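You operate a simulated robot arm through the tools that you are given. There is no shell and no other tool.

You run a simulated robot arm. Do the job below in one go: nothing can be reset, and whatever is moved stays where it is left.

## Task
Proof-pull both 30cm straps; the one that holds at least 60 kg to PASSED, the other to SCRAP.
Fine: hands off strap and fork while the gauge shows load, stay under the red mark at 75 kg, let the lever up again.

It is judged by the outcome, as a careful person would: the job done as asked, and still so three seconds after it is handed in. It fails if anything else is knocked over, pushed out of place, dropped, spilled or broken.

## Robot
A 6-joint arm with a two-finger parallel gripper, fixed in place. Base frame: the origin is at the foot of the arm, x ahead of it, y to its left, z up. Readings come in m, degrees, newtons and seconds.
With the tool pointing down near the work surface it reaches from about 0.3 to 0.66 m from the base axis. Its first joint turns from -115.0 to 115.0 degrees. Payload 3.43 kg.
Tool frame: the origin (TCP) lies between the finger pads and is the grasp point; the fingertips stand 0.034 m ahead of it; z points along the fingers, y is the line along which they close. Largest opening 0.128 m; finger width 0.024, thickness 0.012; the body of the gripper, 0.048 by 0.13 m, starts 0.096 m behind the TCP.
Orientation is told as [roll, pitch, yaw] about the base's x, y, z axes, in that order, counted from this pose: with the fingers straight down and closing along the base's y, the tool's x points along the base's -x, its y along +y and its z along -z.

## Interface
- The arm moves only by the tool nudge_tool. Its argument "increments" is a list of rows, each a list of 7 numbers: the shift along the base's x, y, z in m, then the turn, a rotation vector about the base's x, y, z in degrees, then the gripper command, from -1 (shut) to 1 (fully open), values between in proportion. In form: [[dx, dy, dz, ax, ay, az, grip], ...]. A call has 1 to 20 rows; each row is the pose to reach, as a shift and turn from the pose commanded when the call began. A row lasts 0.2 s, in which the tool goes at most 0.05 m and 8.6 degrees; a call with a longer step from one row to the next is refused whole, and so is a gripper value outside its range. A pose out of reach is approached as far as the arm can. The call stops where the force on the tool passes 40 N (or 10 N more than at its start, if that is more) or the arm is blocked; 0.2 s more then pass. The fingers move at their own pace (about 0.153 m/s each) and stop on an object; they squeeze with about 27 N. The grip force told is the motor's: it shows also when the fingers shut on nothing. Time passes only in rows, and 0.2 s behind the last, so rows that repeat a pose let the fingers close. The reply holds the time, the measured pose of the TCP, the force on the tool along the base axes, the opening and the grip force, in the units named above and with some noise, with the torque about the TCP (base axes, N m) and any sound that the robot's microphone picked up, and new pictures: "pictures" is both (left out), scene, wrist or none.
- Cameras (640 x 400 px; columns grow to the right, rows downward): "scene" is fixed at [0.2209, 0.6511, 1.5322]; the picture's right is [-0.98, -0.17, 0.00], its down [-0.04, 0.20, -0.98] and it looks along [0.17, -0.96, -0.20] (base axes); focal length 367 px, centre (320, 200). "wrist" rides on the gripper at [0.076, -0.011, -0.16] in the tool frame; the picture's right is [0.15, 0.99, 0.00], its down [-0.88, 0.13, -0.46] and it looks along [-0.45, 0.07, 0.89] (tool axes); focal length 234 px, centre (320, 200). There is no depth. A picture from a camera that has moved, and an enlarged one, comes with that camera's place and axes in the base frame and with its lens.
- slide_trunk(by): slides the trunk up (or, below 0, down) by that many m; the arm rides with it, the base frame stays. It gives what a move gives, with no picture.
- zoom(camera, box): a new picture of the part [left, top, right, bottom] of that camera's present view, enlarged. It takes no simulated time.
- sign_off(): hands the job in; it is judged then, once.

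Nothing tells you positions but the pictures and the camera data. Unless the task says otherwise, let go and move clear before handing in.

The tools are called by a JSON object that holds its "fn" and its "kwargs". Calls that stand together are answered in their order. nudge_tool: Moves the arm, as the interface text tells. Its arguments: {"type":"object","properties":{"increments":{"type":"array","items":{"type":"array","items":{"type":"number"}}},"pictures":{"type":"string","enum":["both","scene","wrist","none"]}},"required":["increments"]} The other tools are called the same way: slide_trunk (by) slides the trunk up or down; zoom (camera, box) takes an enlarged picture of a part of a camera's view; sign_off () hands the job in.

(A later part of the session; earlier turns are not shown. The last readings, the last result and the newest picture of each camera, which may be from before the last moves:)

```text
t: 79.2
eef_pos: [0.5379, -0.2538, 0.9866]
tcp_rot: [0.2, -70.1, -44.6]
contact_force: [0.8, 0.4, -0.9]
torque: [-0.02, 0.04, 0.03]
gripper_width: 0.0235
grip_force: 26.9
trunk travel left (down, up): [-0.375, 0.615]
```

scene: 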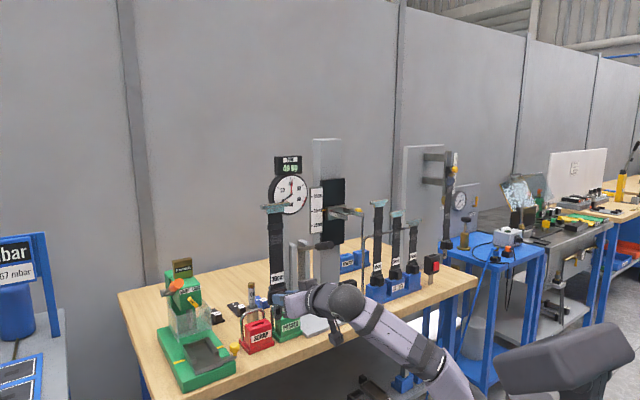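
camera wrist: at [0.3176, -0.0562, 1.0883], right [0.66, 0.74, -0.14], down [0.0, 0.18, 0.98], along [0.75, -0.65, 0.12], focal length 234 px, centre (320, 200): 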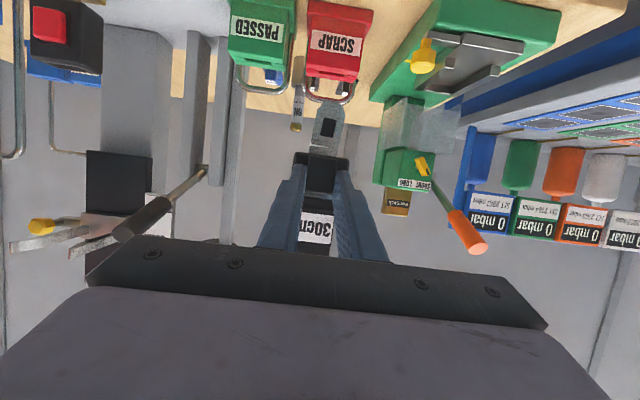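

{"fn": "nudge_tool", "kwargs": {"increments": [[0, 0, -0.002, 0, 0, 0, -1], [0, 0, -0.003, 0, 0, 0, -1]], "pictures": "none"}}

{"fn": "zoom", "kwargs": {"camera": "scene", "box": [235, 270, 295, 350]}}

{"fn": "zoom", "kwargs": {"camera": "wrist", "box": [240, 40, 400, 240]}}

```text
t: 79.8
eef_pos: [0.5375, -0.2545, 0.9864]
tcp_rot: [0.3, -70.4, -44.6]
contact_force: [2.6, -2.2, 7.3]
torque: [-0.44, -0.26, 0.07]
gripper_width: 0.0235
grip_force: 27.0
trunk travel left (down, up): [-0.375, 0.615]
```

```text
5.00 times, centred on (265, 310) of scene
camera zoom: at [0.2209, 0.6511, 1.5322], right [-0.98, -0.17, 0.0], down [-0.04, 0.2, -0.98], along [0.17, -0.96, -0.2], focal length 1836 px, centre (595, -350)
```

zoom: 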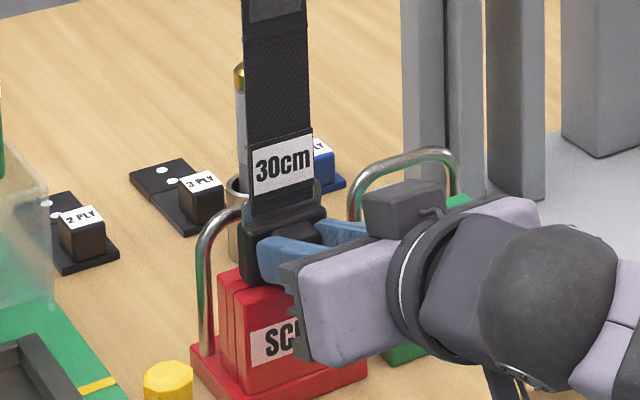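

```text
2.00 times, centred on (320, 140) of wrist
camera zoom: at [0.4031, -0.1389, 0.9686], right [0.66, 0.74, -0.14], down [-0.01, 0.19, 0.98], along [0.75, -0.64, 0.13], focal length 468 px, centre (320, 320)
```

zoom: 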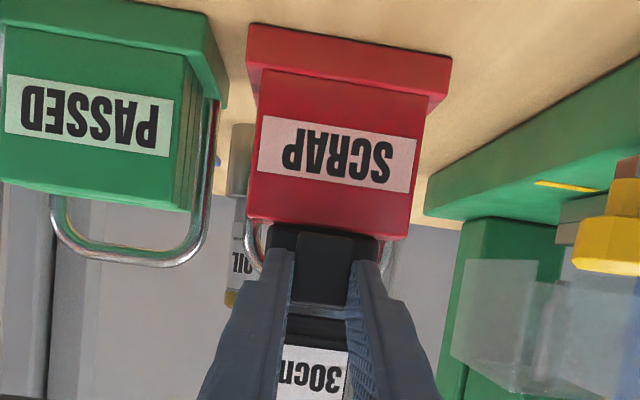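

Seated in SCRAP (housing resting on the block). I'll ease off, open the fingers, and back straight out.

{"fn": "nudge_tool", "kwargs": {"increments": [[0, 0, 0.002, 0, 0, 0, -1], [0, 0, 0.002, 0, 0, 0, -0.5], [0, 0, 0.002, 0, 0, 0, -0.2], [0, 0, 0.002, 0, 0, 0, -0.2], [-0.008, 0.008, 0.002, 0, 0, 0, -0.2], [-0.018, 0.018, 0.002, 0, 0, 0, -0.2], [-0.03, 0.03, 0.004, 0, 0, 0, -0.2]], "pictures": "none"}}

{"fn": "zoom", "kwargs": {"camera": "scene", "box": [210, 180, 330, 350]}}

{"fn": "zoom", "kwargs": {"camera": "wrist", "box": [200, 40, 440, 240]}}

```text
t: 81.4
eef_pos: [0.5083, -0.2241, 0.9869]
tcp_rot: [0.2, -70.0, -44.5]
contact_force: [0.3, -0.3, 0.6]
torque: [0.02, 0.01, -0.02]
gripper_width: 0.0512
grip_force: 0.1
trunk travel left (down, up): [-0.375, 0.615]
```

```text
2.35 times, centred on (270, 265) of scene
camera zoom: at [0.2209, 0.6511, 1.5322], right [-0.98, -0.17, 0.0], down [-0.04, 0.2, -0.98], along [0.17, -0.96, -0.2], focal length 864 px, centre (438, 47)
```

zoom: 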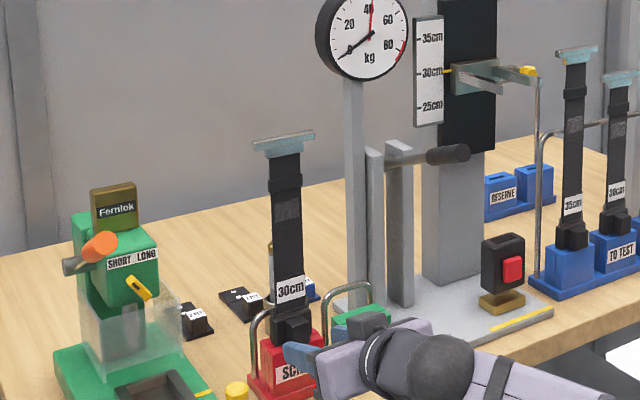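

```text
2.00 times, centred on (320, 140) of wrist
camera zoom: at [0.3736, -0.1084, 0.9707], right [0.66, 0.74, -0.14], down [0.0, 0.18, 0.98], along [0.75, -0.65, 0.12], focal length 468 px, centre (320, 320)
```

zoom: 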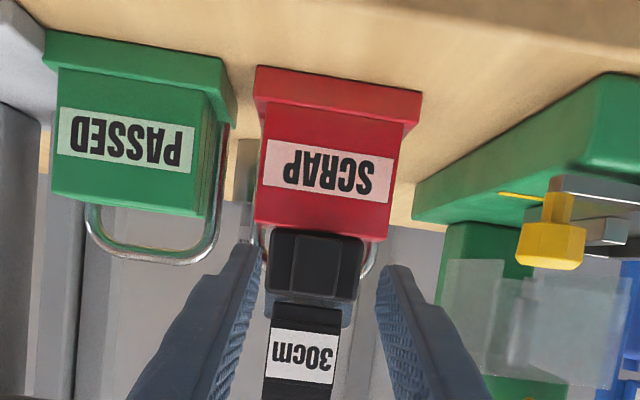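

Strap 1 stands in SCRAP. Now for the second strap: I back off, tilt the tool down to 60°, and carry the empty hand around in front of the tester to the rack side.

{"fn": "nudge_tool", "kwargs": {"increments": [[-0.025, 0.025, 0.02, 0, 0, 0, -0.2], [-0.05, 0.05, 0.04, 4.7, 4.7, 0, -0.2], [-0.07, 0.07, 0.04, 9.4, 9.4, 0, -0.2], [-0.085, 0.085, 0.03, 14.1, 14.1, 0, -0.2], [-0.098, 0.098, 0.015, 18.9, 18.9, 0, -0.2], [-0.11, 0.11, 0.0, 23.6, 23.6, 0, -0.2], [-0.119, 0.118, -0.012, 28.3, 28.3, 0, -0.2]], "pictures": "scene"}}

```text
t: 83.0
eef_pos: [0.3881, -0.1062, 0.9758]
tcp_rot: [0.4, -29.9, -44.8]
contact_force: [-0.7, 0.4, 0.5]
torque: [0.0, 0.01, 0.01]
gripper_width: 0.0513
grip_force: 0.0
trunk travel left (down, up): [-0.375, 0.615]
```

scene: 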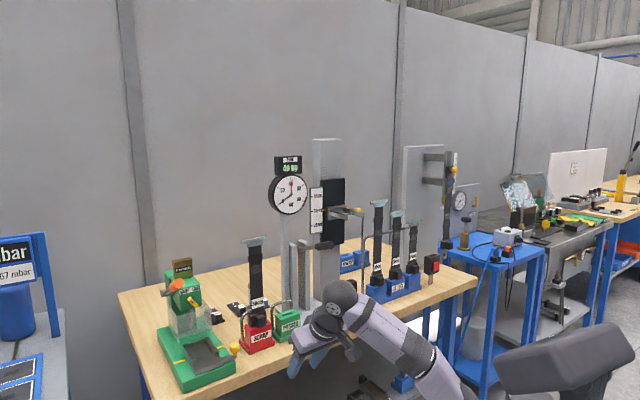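

{"fn": "nudge_tool", "kwargs": {"increments": [[-0.0028, -0.0389, 0, 0, 0, 0, -0.2], [-0.0107, -0.077, 0, 0, 0, 0, -0.2], [-0.0235, -0.1141, 0, 0, 0, 0, -0.2], [-0.0412, -0.1493, 0, 0, 0, 0, -0.2], [-0.0634, -0.1821, 0, 0, 0, 0, -0.2], [-0.0898, -0.2118, 0, 0, 0, 0, -0.2], [-0.1201, -0.238, 0, 0, 0, 0, -0.2], [-0.1536, -0.2602, 0, 0, 0, 0, -0.2], [-0.1899, -0.2779, 0, 0, 0, 0, -0.2], [-0.2285, -0.2908, 0, 0, 0, 0, -0.2], [-0.2686, -0.2986, 0, 0, 0, 0, -0.2], [-0.3096, -0.3011, 0, 0, 0, 0, -0.2]]}}

```text
t: 85.6
eef_pos: [0.0802, -0.4078, 0.9752]
tcp_rot: [0.4, -30.1, -44.8]
contact_force: [0.5, 0.2, -0.2]
torque: [-0.02, 0.02, -0.05]
gripper_width: 0.0513
grip_force: 0.1
trunk travel left (down, up): [-0.375, 0.615]
camera wrist: at [-0.0336, -0.3135, 1.0753], right [0.6, 0.79, -0.07], down [0.47, -0.29, 0.84], along [0.64, -0.54, -0.54], focal length 234 px, centre (320, 200)
```

scene: 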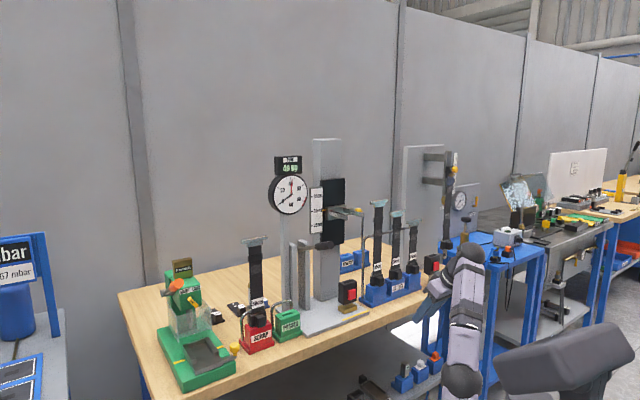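
wrist: 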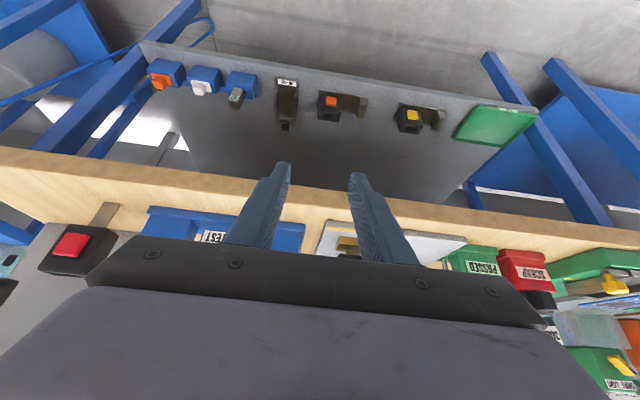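

The hand is at the rack side. The 30cm rack strap is at about r -0.37; I'll move in front of it while flattening the tool to 20° below horizontal.

{"fn": "nudge_tool", "kwargs": {"increments": [[0.002, -0.03, 0.02, -4.7, -4.7, 0, -0.2], [0.002, -0.06, 0.03, -9.4, -9.4, 0, -0.2], [0.0, -0.09, 0.035, -14.1, -14.1, 0, -0.2], [-0.004, -0.12, 0.035, -18.9, -18.9, 0, -0.2], [-0.009, -0.15, 0.03, -23.6, -23.6, 0, -0.2], [-0.0144, -0.177, 0.025, -28.3, -28.3, 0, -0.2]]}}

{"fn": "zoom", "kwargs": {"camera": "wrist", "box": [200, 40, 440, 260]}}

{"fn": "zoom", "kwargs": {"camera": "scene", "box": [340, 190, 480, 330]}}

```text
t: 87.0
eef_pos: [0.0624, -0.5848, 1.0024]
tcp_rot: [0.2, -70.3, -44.7]
contact_force: [-0.5, 0.3, 0.2]
torque: [-0.02, 0.01, -0.02]
gripper_width: 0.0512
grip_force: 0.0
out of reach, approached as far as the arm can: row 1, 2, 3, 4
trunk travel left (down, up): [-0.375, 0.615]
camera wrist: at [-0.0697, -0.469, 0.9845], right [0.66, 0.74, -0.14], down [0.0, 0.18, 0.98], along [0.75, -0.65, 0.12], focal length 234 px, centre (320, 200)
```

scene: 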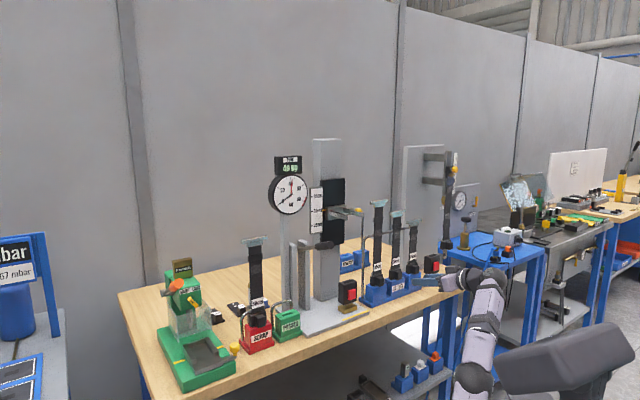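
wrist: 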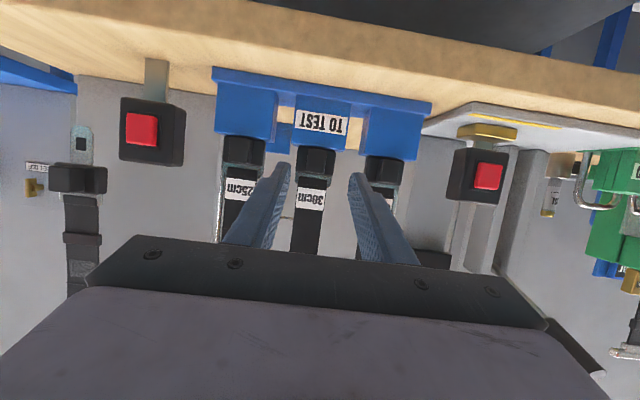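

```text
1.82 times, centred on (320, 150) of wrist
camera zoom: at [-0.0697, -0.469, 0.9845], right [0.66, 0.74, -0.14], down [0.0, 0.18, 0.98], along [0.75, -0.65, 0.12], focal length 426 px, centre (320, 291)
```

zoom: 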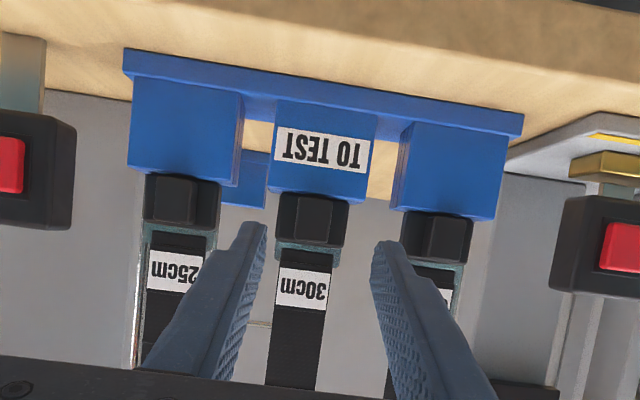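

```text
2.86 times, centred on (410, 260) of scene
camera zoom: at [0.2209, 0.6511, 1.5322], right [-0.98, -0.17, 0.0], down [-0.04, 0.2, -0.98], along [0.17, -0.96, -0.2], focal length 1049 px, centre (63, 29)
```

zoom: 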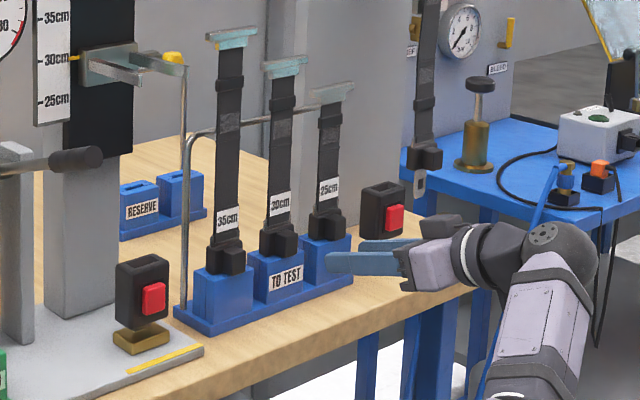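

I'm squarely in front of the 30cm rack strap (middle one). I'll narrow the fingers, align and move in to just before the knob.

{"fn": "nudge_tool", "kwargs": {"increments": [[0.01, -0.015, -0.007, 0, 0, 0, -0.344], [0.022, -0.027, -0.0135, 0, 0, 0, -0.344], [0.033, -0.038, -0.0135, 0, 0, 0, -0.344], [0.0416, -0.0466, -0.0135, 0, 0, 0, -0.344]], "pictures": "none"}}

{"fn": "zoom", "kwargs": {"camera": "wrist", "box": [240, 60, 400, 220]}}

{"fn": "zoom", "kwargs": {"camera": "scene", "box": [360, 240, 440, 310]}}

```text
t: 88.0
eef_pos: [0.103, -0.622, 0.9821]
tcp_rot: [0.3, -70.1, -44.6]
contact_force: [0.8, -1.4, 0.9]
torque: [0.0, 0.03, -0.02]
gripper_width: 0.0418
grip_force: 0.1
out of reach, approached as far as the arm can: row 3, 4
trunk travel left (down, up): [-0.375, 0.615]
```

```text
2.50 times, centred on (320, 140) of wrist
camera zoom: at [-0.0311, -0.507, 0.9661], right [0.66, 0.74, -0.14], down [0.0, 0.18, 0.98], along [0.75, -0.65, 0.12], focal length 585 px, centre (320, 350)
```

zoom: 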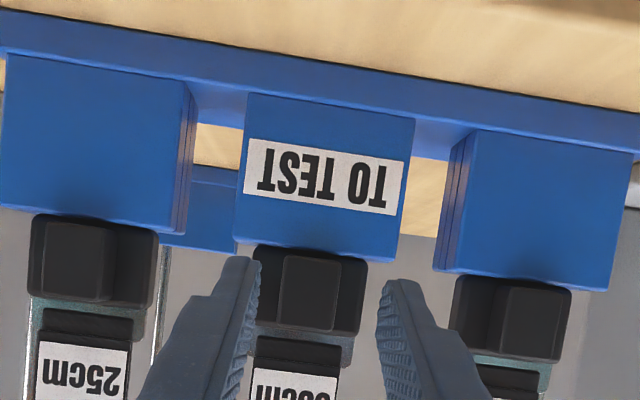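

```text
5.71 times, centred on (400, 275) of scene
camera zoom: at [0.2209, 0.6511, 1.5322], right [-0.98, -0.17, 0.0], down [-0.04, 0.2, -0.98], along [0.17, -0.96, -0.2], focal length 2099 px, centre (-137, -229)
```

zoom: 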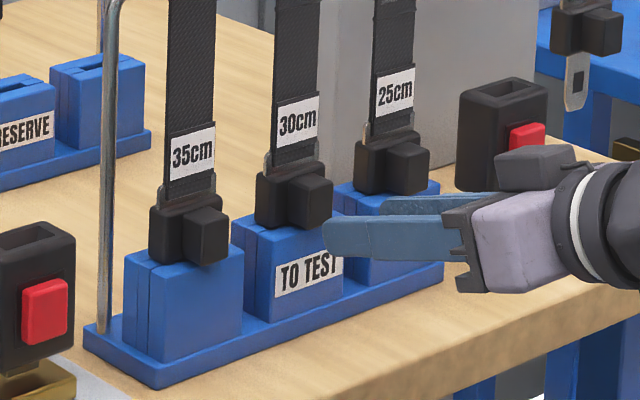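

The arm is at full stretch here, so I'll raise the trunk 8 cm (the fingers rise clear in front of the strap), then come back down to knob height.

{"fn": "slide_trunk", "kwargs": {"by": 0.08}}

{"fn": "nudge_tool", "kwargs": {"increments": [[-0.004, -0.004, -0.025, 0, 0, -0.4, -0.344], [-0.005, -0.005, -0.05, 0, 0, -0.4, -0.344], [-0.005, -0.005, -0.073, 0, 0, -0.4, -0.344]], "pictures": "none"}}

{"fn": "zoom", "kwargs": {"camera": "wrist", "box": [240, 60, 400, 220]}}

```text
t: 89.2
eef_pos: [0.1026, -0.6225, 1.0621]
tcp_rot: [0.2, -69.9, -44.8]
contact_force: [0.2, -0.2, 0.0]
torque: [0.01, 0.04, 0.01]
gripper_width: 0.0417
grip_force: 0.0
trunk travel left (down, up): [-0.455, 0.535]
```

```text
t: 90.0
eef_pos: [0.0982, -0.6276, 0.9902]
tcp_rot: [-0.1, -70.1, -44.8]
contact_force: [-0.8, 0.0, 0.2]
torque: [-0.03, 0.01, 0.01]
gripper_width: 0.0421
grip_force: 0.0
trunk travel left (down, up): [-0.455, 0.535]
```

```text
2.50 times, centred on (320, 140) of wrist
camera zoom: at [-0.0355, -0.511, 0.9735], right [0.66, 0.74, -0.14], down [0.0, 0.18, 0.98], along [0.75, -0.65, 0.12], focal length 585 px, centre (320, 350)
```

zoom: 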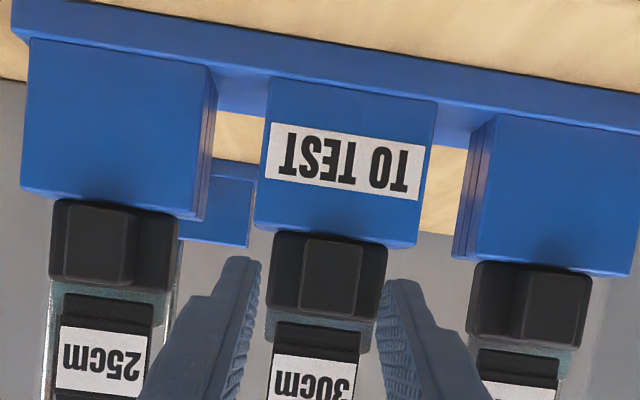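

{"fn": "nudge_tool", "kwargs": {"increments": [[0.0028, 0.0028, -0.0045, 0, 0, 0, -0.344], [0.012, -0.0064, -0.0045, 0, 0, 0, -0.344], [0.0215, -0.0159, -0.0045, 0, 0, 0, -0.344]], "pictures": "none"}}

{"fn": "zoom", "kwargs": {"camera": "wrist", "box": [240, 60, 400, 220]}}

{"fn": "zoom", "kwargs": {"camera": "scene", "box": [360, 240, 440, 310]}}

```text
t: 90.8
eef_pos: [0.1197, -0.6438, 0.9863]
tcp_rot: [0.3, -70.1, -45.1]
contact_force: [-0.6, 0.7, -0.2]
torque: [-0.04, 0.0, 0.03]
gripper_width: 0.042
grip_force: 0.1
trunk travel left (down, up): [-0.455, 0.535]
```

```text
2.50 times, centred on (320, 140) of wrist
camera zoom: at [-0.014, -0.527, 0.9691], right [0.66, 0.74, -0.14], down [0.0, 0.18, 0.98], along [0.75, -0.65, 0.12], focal length 585 px, centre (320, 350)
```

zoom: 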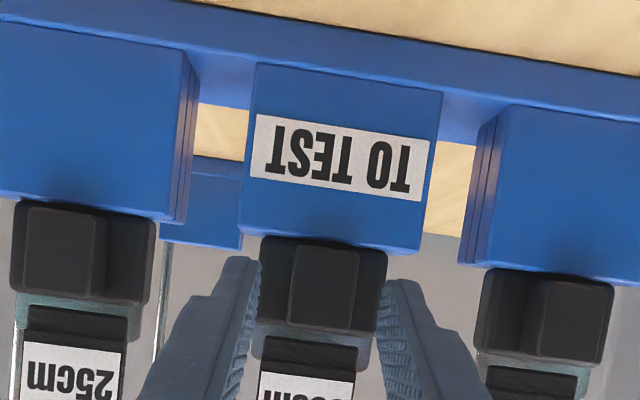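

```text
5.71 times, centred on (400, 275) of scene
camera zoom: at [0.2209, 0.6511, 1.5322], right [-0.98, -0.17, 0.0], down [-0.04, 0.2, -0.98], along [0.17, -0.96, -0.2], focal length 2099 px, centre (-137, -229)
```

zoom: 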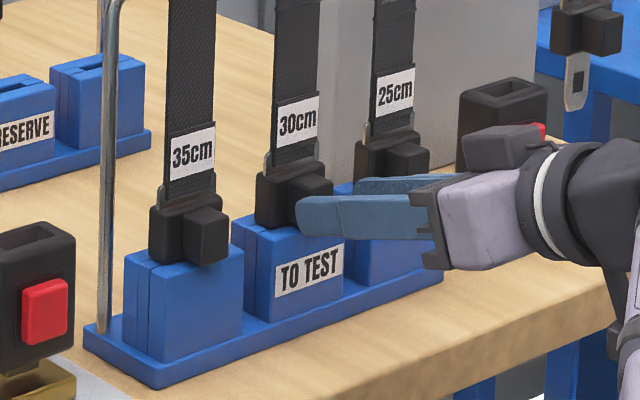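

{"fn": "nudge_tool", "kwargs": {"increments": [[0.006, -0.006, 0, 0, 0, 0, -0.344], [0.0117, -0.0117, 0, 0, 0, 0, -0.344]], "pictures": "none"}}

{"fn": "zoom", "kwargs": {"camera": "wrist", "box": [240, 60, 400, 220]}}

{"fn": "zoom", "kwargs": {"camera": "scene", "box": [360, 240, 440, 310]}}

```text
t: 91.4
eef_pos: [0.1298, -0.6548, 0.9849]
tcp_rot: [0.4, -70.0, -45.1]
contact_force: [0.5, -0.5, 0.0]
torque: [-0.01, 0.01, 0.03]
gripper_width: 0.0421
grip_force: 0.1
trunk travel left (down, up): [-0.455, 0.535]
```

```text
2.50 times, centred on (320, 140) of wrist
camera zoom: at [-0.0021, -0.5388, 0.9685], right [0.66, 0.74, -0.14], down [0.0, 0.18, 0.98], along [0.75, -0.65, 0.12], focal length 585 px, centre (320, 350)
```

zoom: 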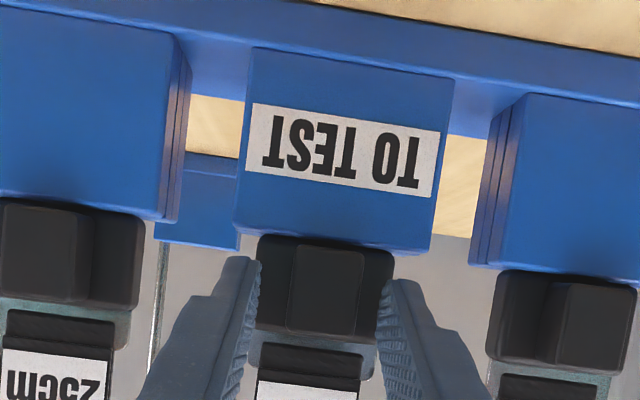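

```text
5.71 times, centred on (400, 275) of scene
camera zoom: at [0.2209, 0.6511, 1.5322], right [-0.98, -0.17, 0.0], down [-0.04, 0.2, -0.98], along [0.17, -0.96, -0.2], focal length 2099 px, centre (-137, -229)
```

zoom: 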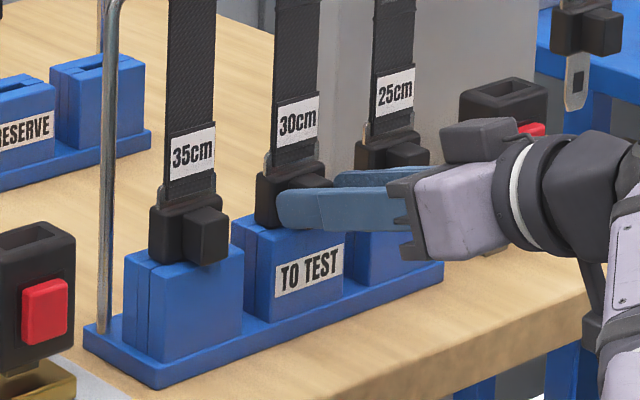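

The fingers straddle the knob well. Closing.

{"fn": "nudge_tool", "kwargs": {"increments": [[0, 0, 0, 0, 0, 0, -0.6], [0, 0, 0, 0, 0, 0, -1], [0, 0, 0, 0, 0, 0, -1], [0, 0, 0, 0, 0, 0, -1]], "pictures": "none"}}

{"fn": "zoom", "kwargs": {"camera": "wrist", "box": [240, 60, 400, 220]}}

```text
t: 92.4
eef_pos: [0.1316, -0.6548, 0.9852]
tcp_rot: [0.3, -70.0, -45.2]
contact_force: [1.1, -0.9, -0.4]
torque: [-0.03, 0.01, 0.03]
gripper_width: 0.0233
grip_force: 27.3
trunk travel left (down, up): [-0.455, 0.535]
```

```text
2.50 times, centred on (320, 140) of wrist
camera zoom: at [-0.0021, -0.5387, 0.9688], right [0.66, 0.74, -0.14], down [0.0, 0.18, 0.98], along [0.75, -0.65, 0.12], focal length 585 px, centre (320, 350)
```

zoom: 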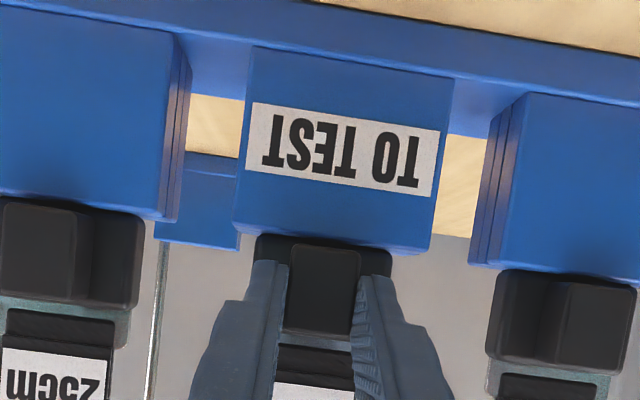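

Gripped at 23 mm. I'll lift straight up using the trunk, a little first.

{"fn": "slide_trunk", "kwargs": {"by": 0.02}}

{"fn": "slide_trunk", "kwargs": {"by": 0.05}}

{"fn": "zoom", "kwargs": {"camera": "scene", "box": [340, 180, 480, 320]}}

{"fn": "zoom", "kwargs": {"camera": "wrist", "box": [240, 40, 400, 220]}}

```text
t: 93.1
eef_pos: [0.1301, -0.6552, 1.0055]
tcp_rot: [0.3, -69.9, -45.1]
contact_force: [0.3, -0.5, -2.3]
torque: [0.06, 0.06, -0.03]
gripper_width: 0.0233
grip_force: 26.6
trunk travel left (down, up): [-0.475, 0.515]
```

```text
t: 94.0
eef_pos: [0.1312, -0.656, 1.0564]
tcp_rot: [0.3, -70.0, -45.0]
contact_force: [0.1, -0.9, -2.6]
torque: [0.04, 0.05, -0.01]
gripper_width: 0.0237
grip_force: 27.0
trunk travel left (down, up): [-0.525, 0.465]
```

```text
2.86 times, centred on (410, 250) of scene
camera zoom: at [0.2209, 0.6511, 1.5322], right [-0.98, -0.17, 0.0], down [-0.04, 0.2, -0.98], along [0.17, -0.96, -0.2], focal length 1049 px, centre (63, 57)
```

zoom: 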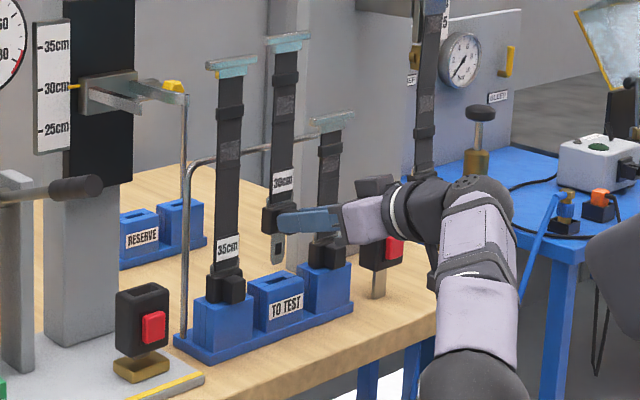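

```text
2.22 times, centred on (320, 130) of wrist
camera zoom: at [-0.0021, -0.5389, 1.0386], right [0.66, 0.74, -0.14], down [0.0, 0.18, 0.98], along [0.75, -0.65, 0.12], focal length 520 px, centre (320, 356)
```

zoom: 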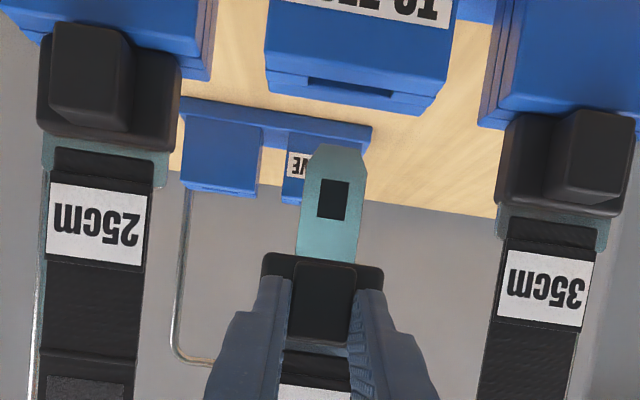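

Strap 2 is out of the rack. I'll draw it back toward the robot, then shift sideways while rising.

{"fn": "nudge_tool", "kwargs": {"increments": [[-0.016, 0.016, 0.004, 0, 0, 0, -1], [-0.035, 0.035, 0.006, 0, 0, 0, -1], [-0.054, 0.054, 0.006, 0, 0, 0, -1], [-0.0707, 0.0707, 0.006, 0, 0, 0, -1]], "pictures": "none"}}

{"fn": "nudge_tool", "kwargs": {"increments": [[0.02, 0.02, 0.033, 0, 0, 0, -1], [0.042, 0.042, 0.066, 0, 0, 0, -1], [0.064, 0.064, 0.1, 0, 0, 0, -1], [0.085, 0.085, 0.135, 0, 0, 0, -1]], "pictures": "scene"}}

```text
t: 95.0
eef_pos: [0.0599, -0.5856, 1.0615]
tcp_rot: [0.2, -70.0, -45.1]
contact_force: [-0.2, 0.3, -2.6]
torque: [0.05, 0.07, 0.0]
gripper_width: 0.0234
grip_force: 26.7
trunk travel left (down, up): [-0.525, 0.465]
```

```text
t: 96.0
eef_pos: [0.1462, -0.4995, 1.1959]
tcp_rot: [0.1, -69.9, -45.1]
contact_force: [1.6, 0.6, -2.0]
torque: [0.06, 0.03, 0.01]
gripper_width: 0.0234
grip_force: 27.0
trunk travel left (down, up): [-0.525, 0.465]
```

scene: 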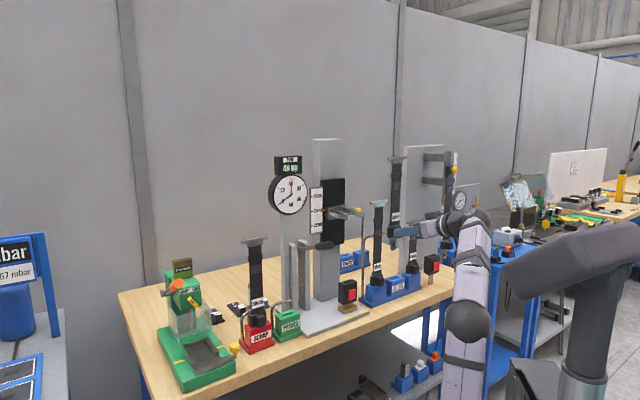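

Now the trunk goes down 11 cm so the arm has room in front of the tester, bringing the strap to the right height.

{"fn": "slide_trunk", "kwargs": {"by": -0.11}}

{"fn": "nudge_tool", "kwargs": {"increments": [[0.018, 0.014, 0.004, 0, 0, 0, -1], [0.038, 0.03, 0.008, 0, 0, 0, -1], [0.06, 0.046, 0.012, 0, 0, 0, -1], [0.082, 0.062, 0.014, 0, 0, 0, -1], [0.091, 0.067, 0.014, 0, 0, 0, -1]], "pictures": "scene"}}

{"fn": "zoom", "kwargs": {"camera": "scene", "box": [290, 170, 430, 320]}}

{"fn": "zoom", "kwargs": {"camera": "wrist", "box": [200, 0, 440, 240]}}

```text
t: 97.4
eef_pos: [0.1448, -0.5007, 1.0852]
tcp_rot: [0.1, -70.1, -45.1]
contact_force: [0.4, -0.1, -2.3]
torque: [0.07, 0.09, 0.05]
gripper_width: 0.0232
grip_force: 27.3
trunk travel left (down, up): [-0.415, 0.575]
```

```text
t: 98.6
eef_pos: [0.236, -0.4331, 1.101]
tcp_rot: [0.3, -70.0, -45.2]
contact_force: [-0.3, -0.5, -2.1]
torque: [0.07, 0.1, -0.02]
gripper_width: 0.0234
grip_force: 26.7
trunk travel left (down, up): [-0.415, 0.575]
```

scene: 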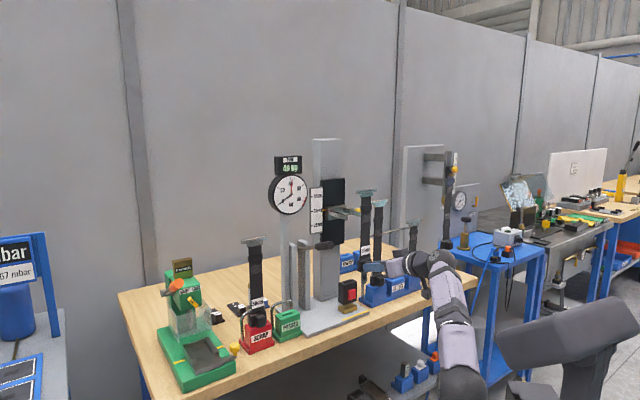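

```text
2.67 times, centred on (360, 245) of scene
camera zoom: at [0.2209, 0.6511, 1.5322], right [-0.98, -0.17, 0.0], down [-0.04, 0.2, -0.98], along [0.17, -0.96, -0.2], focal length 980 px, centre (213, 80)
```

zoom: 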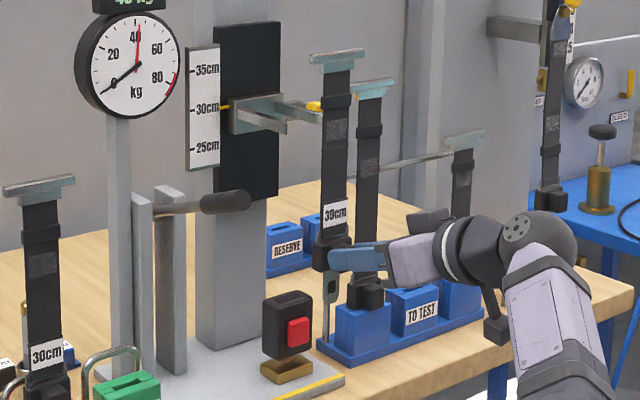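

```text
1.67 times, centred on (320, 120) of wrist
camera zoom: at [0.1032, -0.3164, 1.0837], right [0.66, 0.74, -0.14], down [0.0, 0.18, 0.98], along [0.75, -0.65, 0.12], focal length 390 px, centre (320, 333)
```

zoom: 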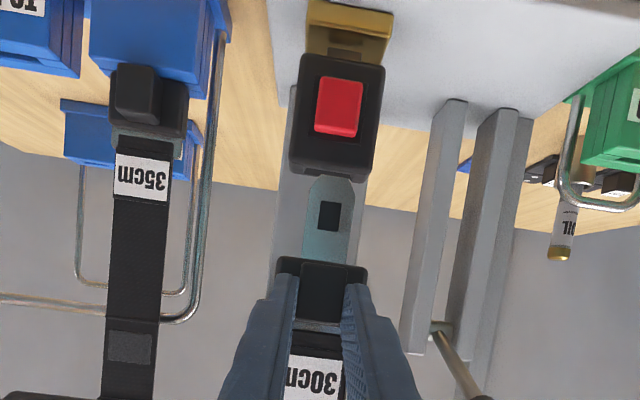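

The strap is in front of the tester, T-bar above fork level. I'll zoom in to align the tongue with the buckle slot.

{"fn": "zoom", "kwargs": {"camera": "scene", "box": [320, 260, 380, 310]}}

{"fn": "zoom", "kwargs": {"camera": "wrist", "box": [270, 0, 390, 130]}}

{"fn": "zoom", "kwargs": {"camera": "scene", "box": [320, 180, 400, 240]}}

```text
8.00 times, centred on (350, 285) of scene
camera zoom: at [0.2209, 0.6511, 1.5322], right [-0.98, -0.17, 0.0], down [-0.04, 0.2, -0.98], along [0.17, -0.96, -0.2], focal length 2938 px, centre (80, -480)
```

zoom: 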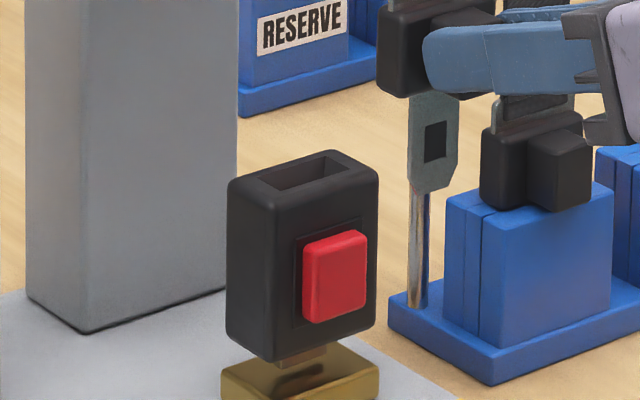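

```text
3.08 times, centred on (330, 65) of wrist
camera zoom: at [0.1032, -0.3164, 1.0837], right [0.66, 0.74, -0.14], down [0.0, 0.18, 0.98], along [0.75, -0.65, 0.12], focal length 720 px, centre (289, 615)
```

zoom: 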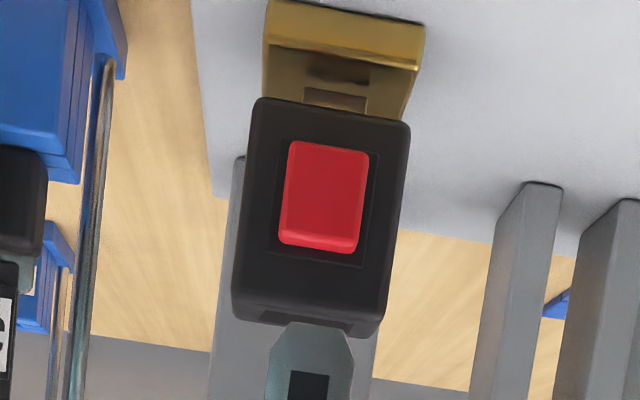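

```text
6.67 times, centred on (360, 210) of scene
camera zoom: at [0.2209, 0.6511, 1.5322], right [-0.98, -0.17, 0.0], down [-0.04, 0.2, -0.98], along [0.17, -0.96, -0.2], focal length 2449 px, centre (53, 133)
```

zoom: 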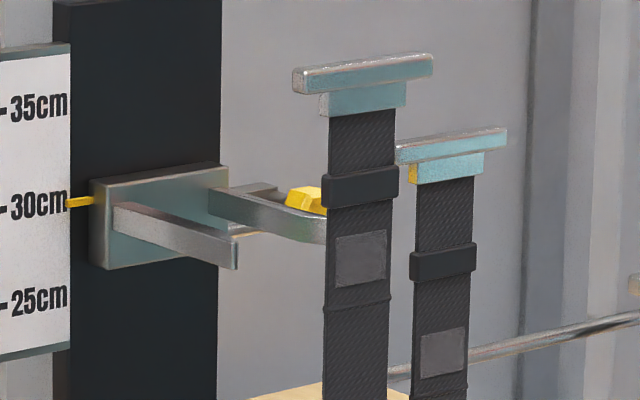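

Tongue and buckle line up sideways within about 1 mm. I'll move forward so the strap goes between the fork prongs, the tongue staying above the buckle.

{"fn": "nudge_tool", "kwargs": {"increments": [[0.0147, -0.0133, 0, 0, 0, 0.2, -1], [0.0297, -0.0283, 0, 0, 0, 0.2, -1], [0.0447, -0.0433, 0, 0, 0, 0.2, -1], [0.0589, -0.0575, 0, 0, 0, 0.2, -1]], "pictures": "none"}}

{"fn": "zoom", "kwargs": {"camera": "scene", "box": [315, 250, 385, 310]}}

{"fn": "zoom", "kwargs": {"camera": "wrist", "box": [260, 0, 400, 130]}}

{"fn": "zoom", "kwargs": {"camera": "scene", "box": [310, 180, 390, 240]}}

```text
t: 99.6
eef_pos: [0.2945, -0.4903, 1.1009]
tcp_rot: [0.3, -70.0, -44.9]
contact_force: [-0.4, 0.6, -2.2]
torque: [0.06, 0.05, 0.01]
gripper_width: 0.0234
grip_force: 26.9
trunk travel left (down, up): [-0.415, 0.575]
```

```text
6.67 times, centred on (350, 280) of scene
camera zoom: at [0.2209, 0.6511, 1.5322], right [-0.98, -0.17, 0.0], down [-0.04, 0.2, -0.98], along [0.17, -0.96, -0.2], focal length 2449 px, centre (120, -333)
```

zoom: 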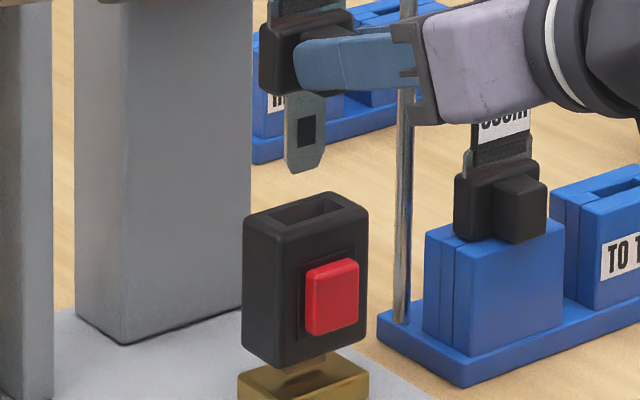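

```text
3.08 times, centred on (330, 65) of wrist
camera zoom: at [0.1616, -0.3746, 1.0835], right [0.66, 0.74, -0.14], down [0.0, 0.18, 0.98], along [0.75, -0.65, 0.12], focal length 720 px, centre (289, 615)
```

zoom: 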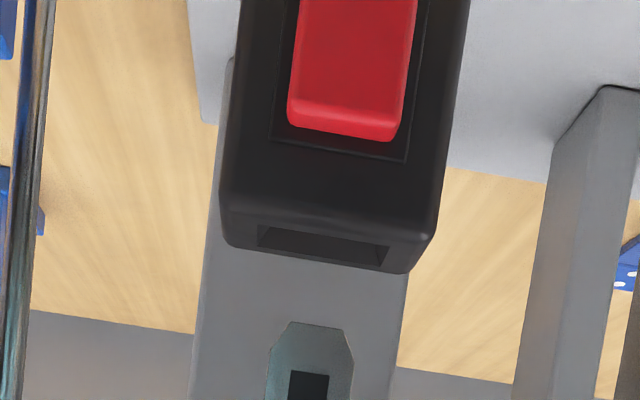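

```text
6.67 times, centred on (350, 210) of scene
camera zoom: at [0.2209, 0.6511, 1.5322], right [-0.98, -0.17, 0.0], down [-0.04, 0.2, -0.98], along [0.17, -0.96, -0.2], focal length 2449 px, centre (120, 133)
```

zoom: 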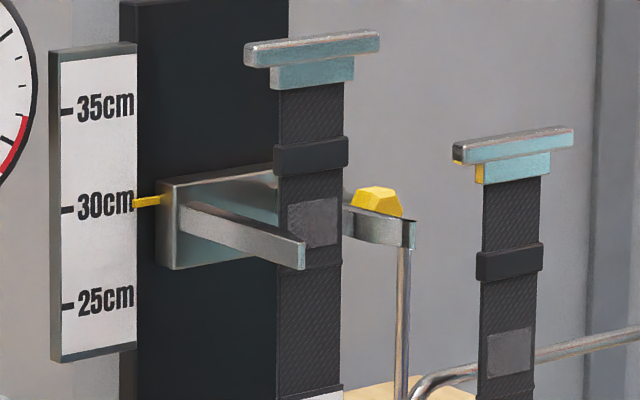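

The strap sits between the prongs with the tongue just above the buckle. I'll correct 2 mm sideways and lower slowly into the slot.

{"fn": "nudge_tool", "kwargs": {"increments": [[-0.0014, -0.0014, 0, 0, 0, 0, -1], [-0.0014, -0.0014, -0.006, 0, 0, 0, -1], [-0.0014, -0.0014, -0.012, 0, 0, 0, -1]], "pictures": "none"}}

{"fn": "zoom", "kwargs": {"camera": "scene", "box": [325, 260, 375, 300]}}

{"fn": "zoom", "kwargs": {"camera": "wrist", "box": [260, 0, 400, 130]}}

```text
t: 100.4
eef_pos: [0.2934, -0.4912, 1.0885]
tcp_rot: [0.2, -70.1, -44.9]
contact_force: [-0.2, 0.1, -1.9]
torque: [0.06, 0.04, 0.02]
gripper_width: 0.0234
grip_force: 26.9
trunk travel left (down, up): [-0.415, 0.575]
```

```text
10.00 times, centred on (350, 280) of scene
camera zoom: at [0.2209, 0.6511, 1.5322], right [-0.98, -0.17, 0.0], down [-0.04, 0.2, -0.98], along [0.17, -0.96, -0.2], focal length 3673 px, centre (20, -600)
```

zoom: 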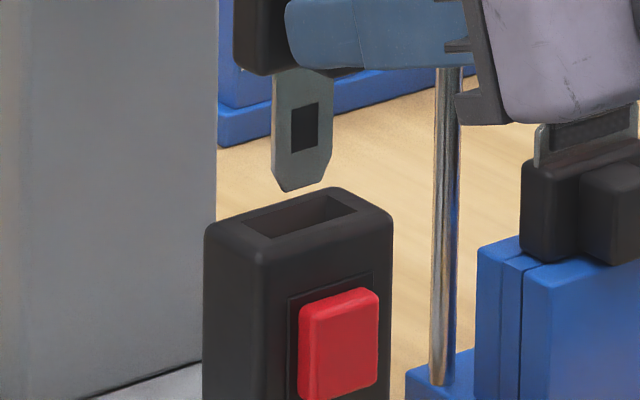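

```text
3.08 times, centred on (330, 65) of wrist
camera zoom: at [0.1599, -0.376, 1.0716], right [0.66, 0.74, -0.14], down [0.0, 0.18, 0.98], along [0.75, -0.65, 0.12], focal length 720 px, centre (289, 615)
```

zoom: 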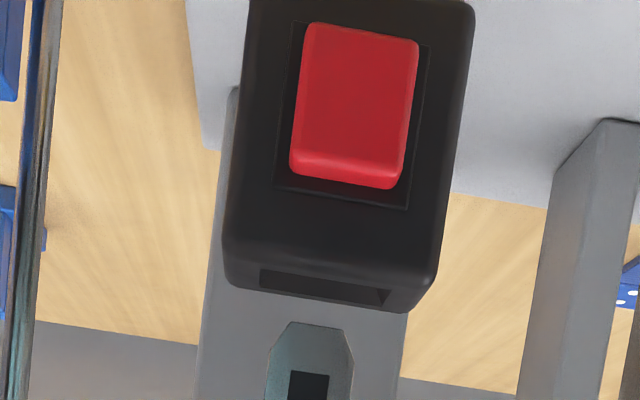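

Aligned within about 1 mm. Lowering the tongue into the buckle, watching force and listening for the click.

{"fn": "nudge_tool", "kwargs": {"increments": [[0, 0, -0.006, 0, 0, 0, -1], [0, 0, -0.012, 0, 0, 0, -1], [0, 0, -0.018, 0, 0, 0, -1]], "pictures": "none"}}

{"fn": "zoom", "kwargs": {"camera": "scene", "box": [325, 260, 375, 300]}}

```text
t: 101.2
eef_pos: [0.2942, -0.4921, 1.0703]
tcp_rot: [0.0, -70.0, -44.8]
contact_force: [-0.2, 0.1, -2.3]
torque: [0.11, 0.08, 0.02]
gripper_width: 0.0235
grip_force: 26.4
trunk travel left (down, up): [-0.415, 0.575]
```

```text
10.00 times, centred on (350, 280) of scene
camera zoom: at [0.2209, 0.6511, 1.5322], right [-0.98, -0.17, 0.0], down [-0.04, 0.2, -0.98], along [0.17, -0.96, -0.2], focal length 3673 px, centre (20, -600)
```

zoom: 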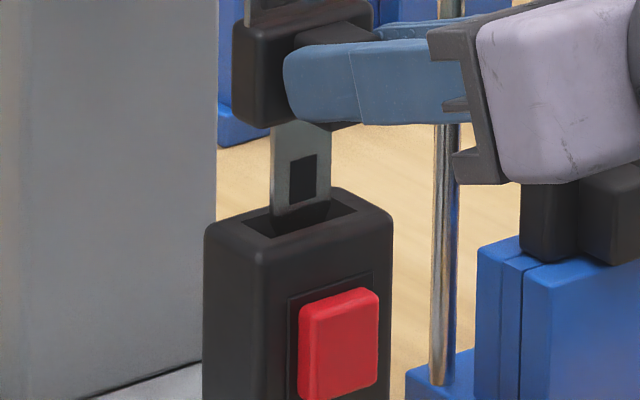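

{"fn": "nudge_tool", "kwargs": {"increments": [[0, 0, -0.006, 0, 0, 0, -1], [0, 0, -0.012, 0, 0, 0, -1], [0, 0, -0.018, 0, 0, 0, -1]], "pictures": "none"}}

{"fn": "zoom", "kwargs": {"camera": "scene", "box": [315, 190, 395, 300]}}

```text
t: 102.0
eef_pos: [0.2928, -0.4918, 1.052]
tcp_rot: [0.2, -70.0, -44.7]
contact_force: [1.0, -0.8, -2.2]
torque: [0.08, 0.07, 0.01]
gripper_width: 0.0234
grip_force: 26.9
trunk travel left (down, up): [-0.415, 0.575]
```

```text
3.64 times, centred on (355, 245) of scene
camera zoom: at [0.2209, 0.6511, 1.5322], right [-0.98, -0.17, 0.0], down [-0.04, 0.2, -0.98], along [0.17, -0.96, -0.2], focal length 1336 px, centre (193, 36)
```

zoom: 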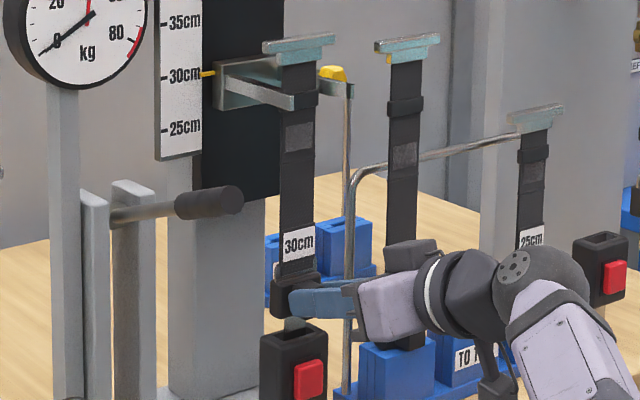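

Still free. Lowering further in small steps to the latch.

{"fn": "nudge_tool", "kwargs": {"increments": [[0, 0, -0.004, 0, 0, 0, -1], [0, 0, -0.008, 0, 0, 0, -1]], "pictures": "none"}}

{"fn": "nudge_tool", "kwargs": {"increments": [[0, 0, -0.003, 0, 0, 0, -1], [0, 0, -0.005, 0, 0, 0, -1]], "pictures": "none"}}

{"fn": "zoom", "kwargs": {"camera": "scene", "box": [315, 190, 395, 300]}}

```text
t: 102.6
eef_pos: [0.2922, -0.492, 1.0452]
tcp_rot: [0.1, -70.1, -44.8]
contact_force: [0.7, 0.1, -1.6]
torque: [0.03, 0.06, 0.02]
gripper_width: 0.0233
grip_force: 26.9
trunk travel left (down, up): [-0.415, 0.575]
```

```text
t: 103.2
eef_pos: [0.2924, -0.4911, 1.0395]
tcp_rot: [0.1, -70.0, -44.8]
contact_force: [0.1, -0.3, -1.3]
torque: [-0.01, 0.05, -0.02]
gripper_width: 0.0233
grip_force: 26.6
trunk travel left (down, up): [-0.415, 0.575]
```

```text
3.64 times, centred on (355, 245) of scene
camera zoom: at [0.2209, 0.6511, 1.5322], right [-0.98, -0.17, 0.0], down [-0.04, 0.2, -0.98], along [0.17, -0.96, -0.2], focal length 1336 px, centre (193, 36)
```

zoom: 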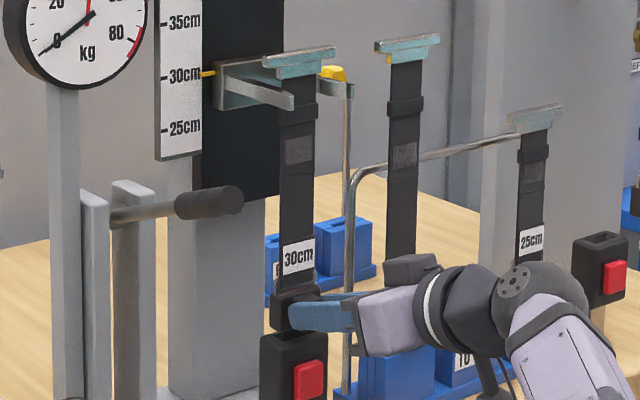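

{"fn": "nudge_tool", "kwargs": {"increments": [[0, 0, -0.002, 0, 0, 0, -1], [0, 0, -0.004, 0, 0, 0, -1]], "pictures": "none"}}

{"fn": "nudge_tool", "kwargs": {"increments": [[0, 0, -0.002, 0, 0, 0, -1], [0, 0, -0.004, 0, 0, 0, -1]], "pictures": "none"}}

{"fn": "zoom", "kwargs": {"camera": "scene", "box": [315, 190, 395, 300]}}

```text
t: 103.8
eef_pos: [0.294, -0.4915, 1.035]
tcp_rot: [0.3, -70.1, -44.9]
contact_force: [0.9, 0.3, 0.1]
torque: [-0.07, -0.08, 0.01]
gripper_width: 0.0232
grip_force: 27.6
trunk travel left (down, up): [-0.415, 0.575]
```

```text
t: 104.4
eef_pos: [0.2929, -0.4923, 1.0322]
tcp_rot: [0.1, -70.1, -44.9]
contact_force: [3.4, -0.9, 1.4]
torque: [-0.14, -0.27, 0.02]
gripper_width: 0.0234
grip_force: 27.2
trunk travel left (down, up): [-0.415, 0.575]
```

```text
3.64 times, centred on (355, 245) of scene
camera zoom: at [0.2209, 0.6511, 1.5322], right [-0.98, -0.17, 0.0], down [-0.04, 0.2, -0.98], along [0.17, -0.96, -0.2], focal length 1336 px, centre (193, 36)
```

zoom: 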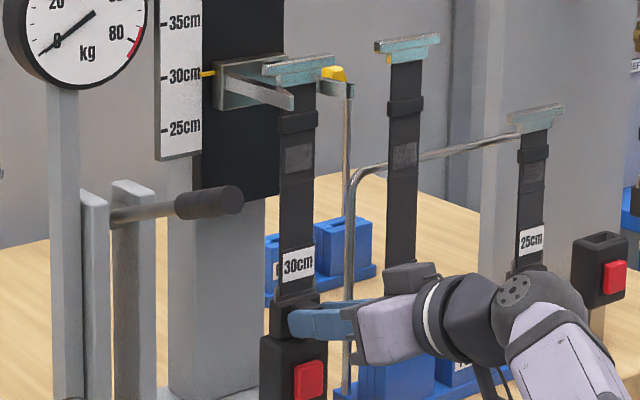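

Resistance is starting (latch spring). Pressing a few millimetres more.

{"fn": "nudge_tool", "kwargs": {"increments": [[0, 0, -0.002, 0, 0, 0, -1], [0, 0, -0.004, 0, 0, 0, -1]], "pictures": "none"}}

{"fn": "zoom", "kwargs": {"camera": "scene", "box": [315, 190, 395, 300]}}

{"fn": "zoom", "kwargs": {"camera": "scene", "box": [325, 255, 375, 295]}}

```text
t: 105.0
eef_pos: [0.2933, -0.4919, 1.0306]
tcp_rot: [-0.1, -70.3, -44.7]
contact_force: [3.6, -4.4, 11.3]
torque: [-0.62, -0.67, -0.06]
gripper_width: 0.0234
grip_force: 26.5
trunk travel left (down, up): [-0.415, 0.575]
```

```text
3.64 times, centred on (355, 245) of scene
camera zoom: at [0.2209, 0.6511, 1.5322], right [-0.98, -0.17, 0.0], down [-0.04, 0.2, -0.98], along [0.17, -0.96, -0.2], focal length 1336 px, centre (193, 36)
```

zoom: 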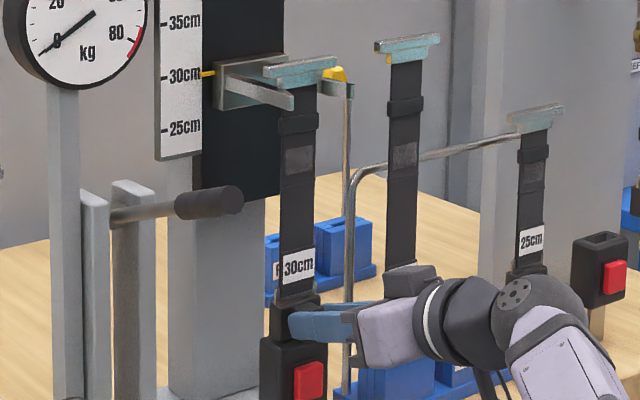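

```text
10.00 times, centred on (350, 275) of scene
camera zoom: at [0.2209, 0.6511, 1.5322], right [-0.98, -0.17, 0.0], down [-0.04, 0.2, -0.98], along [0.17, -0.96, -0.2], focal length 3673 px, centre (20, -550)
```

zoom: 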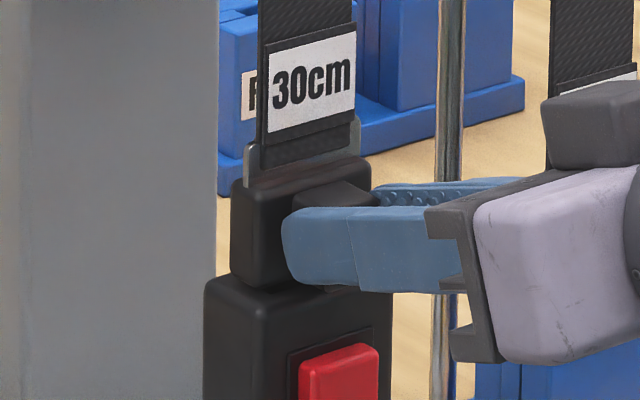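

{"fn": "zoom", "kwargs": {"camera": "scene", "box": [320, 195, 400, 245]}}

{"fn": "zoom", "kwargs": {"camera": "scene", "box": [270, 220, 398, 320]}}

```text
8.00 times, centred on (360, 220) of scene
camera zoom: at [0.2209, 0.6511, 1.5322], right [-0.98, -0.17, 0.0], down [-0.04, 0.2, -0.98], along [0.17, -0.96, -0.2], focal length 2938 px, centre (0, 40)
```

zoom: 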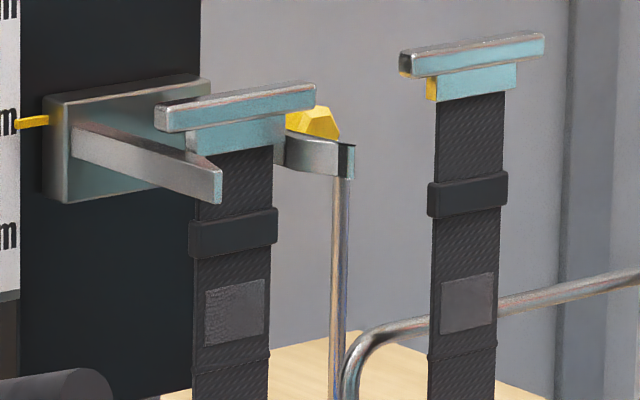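

```text
4.00 times, centred on (334, 270) of scene
camera zoom: at [0.2209, 0.6511, 1.5322], right [-0.98, -0.17, 0.0], down [-0.04, 0.2, -0.98], along [0.17, -0.96, -0.2], focal length 1469 px, centre (264, -80)
```

zoom: 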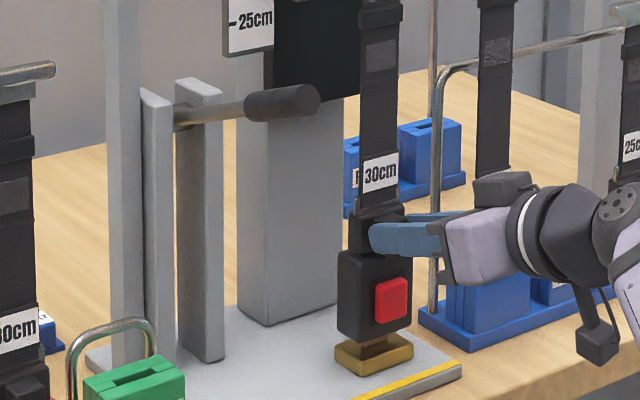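

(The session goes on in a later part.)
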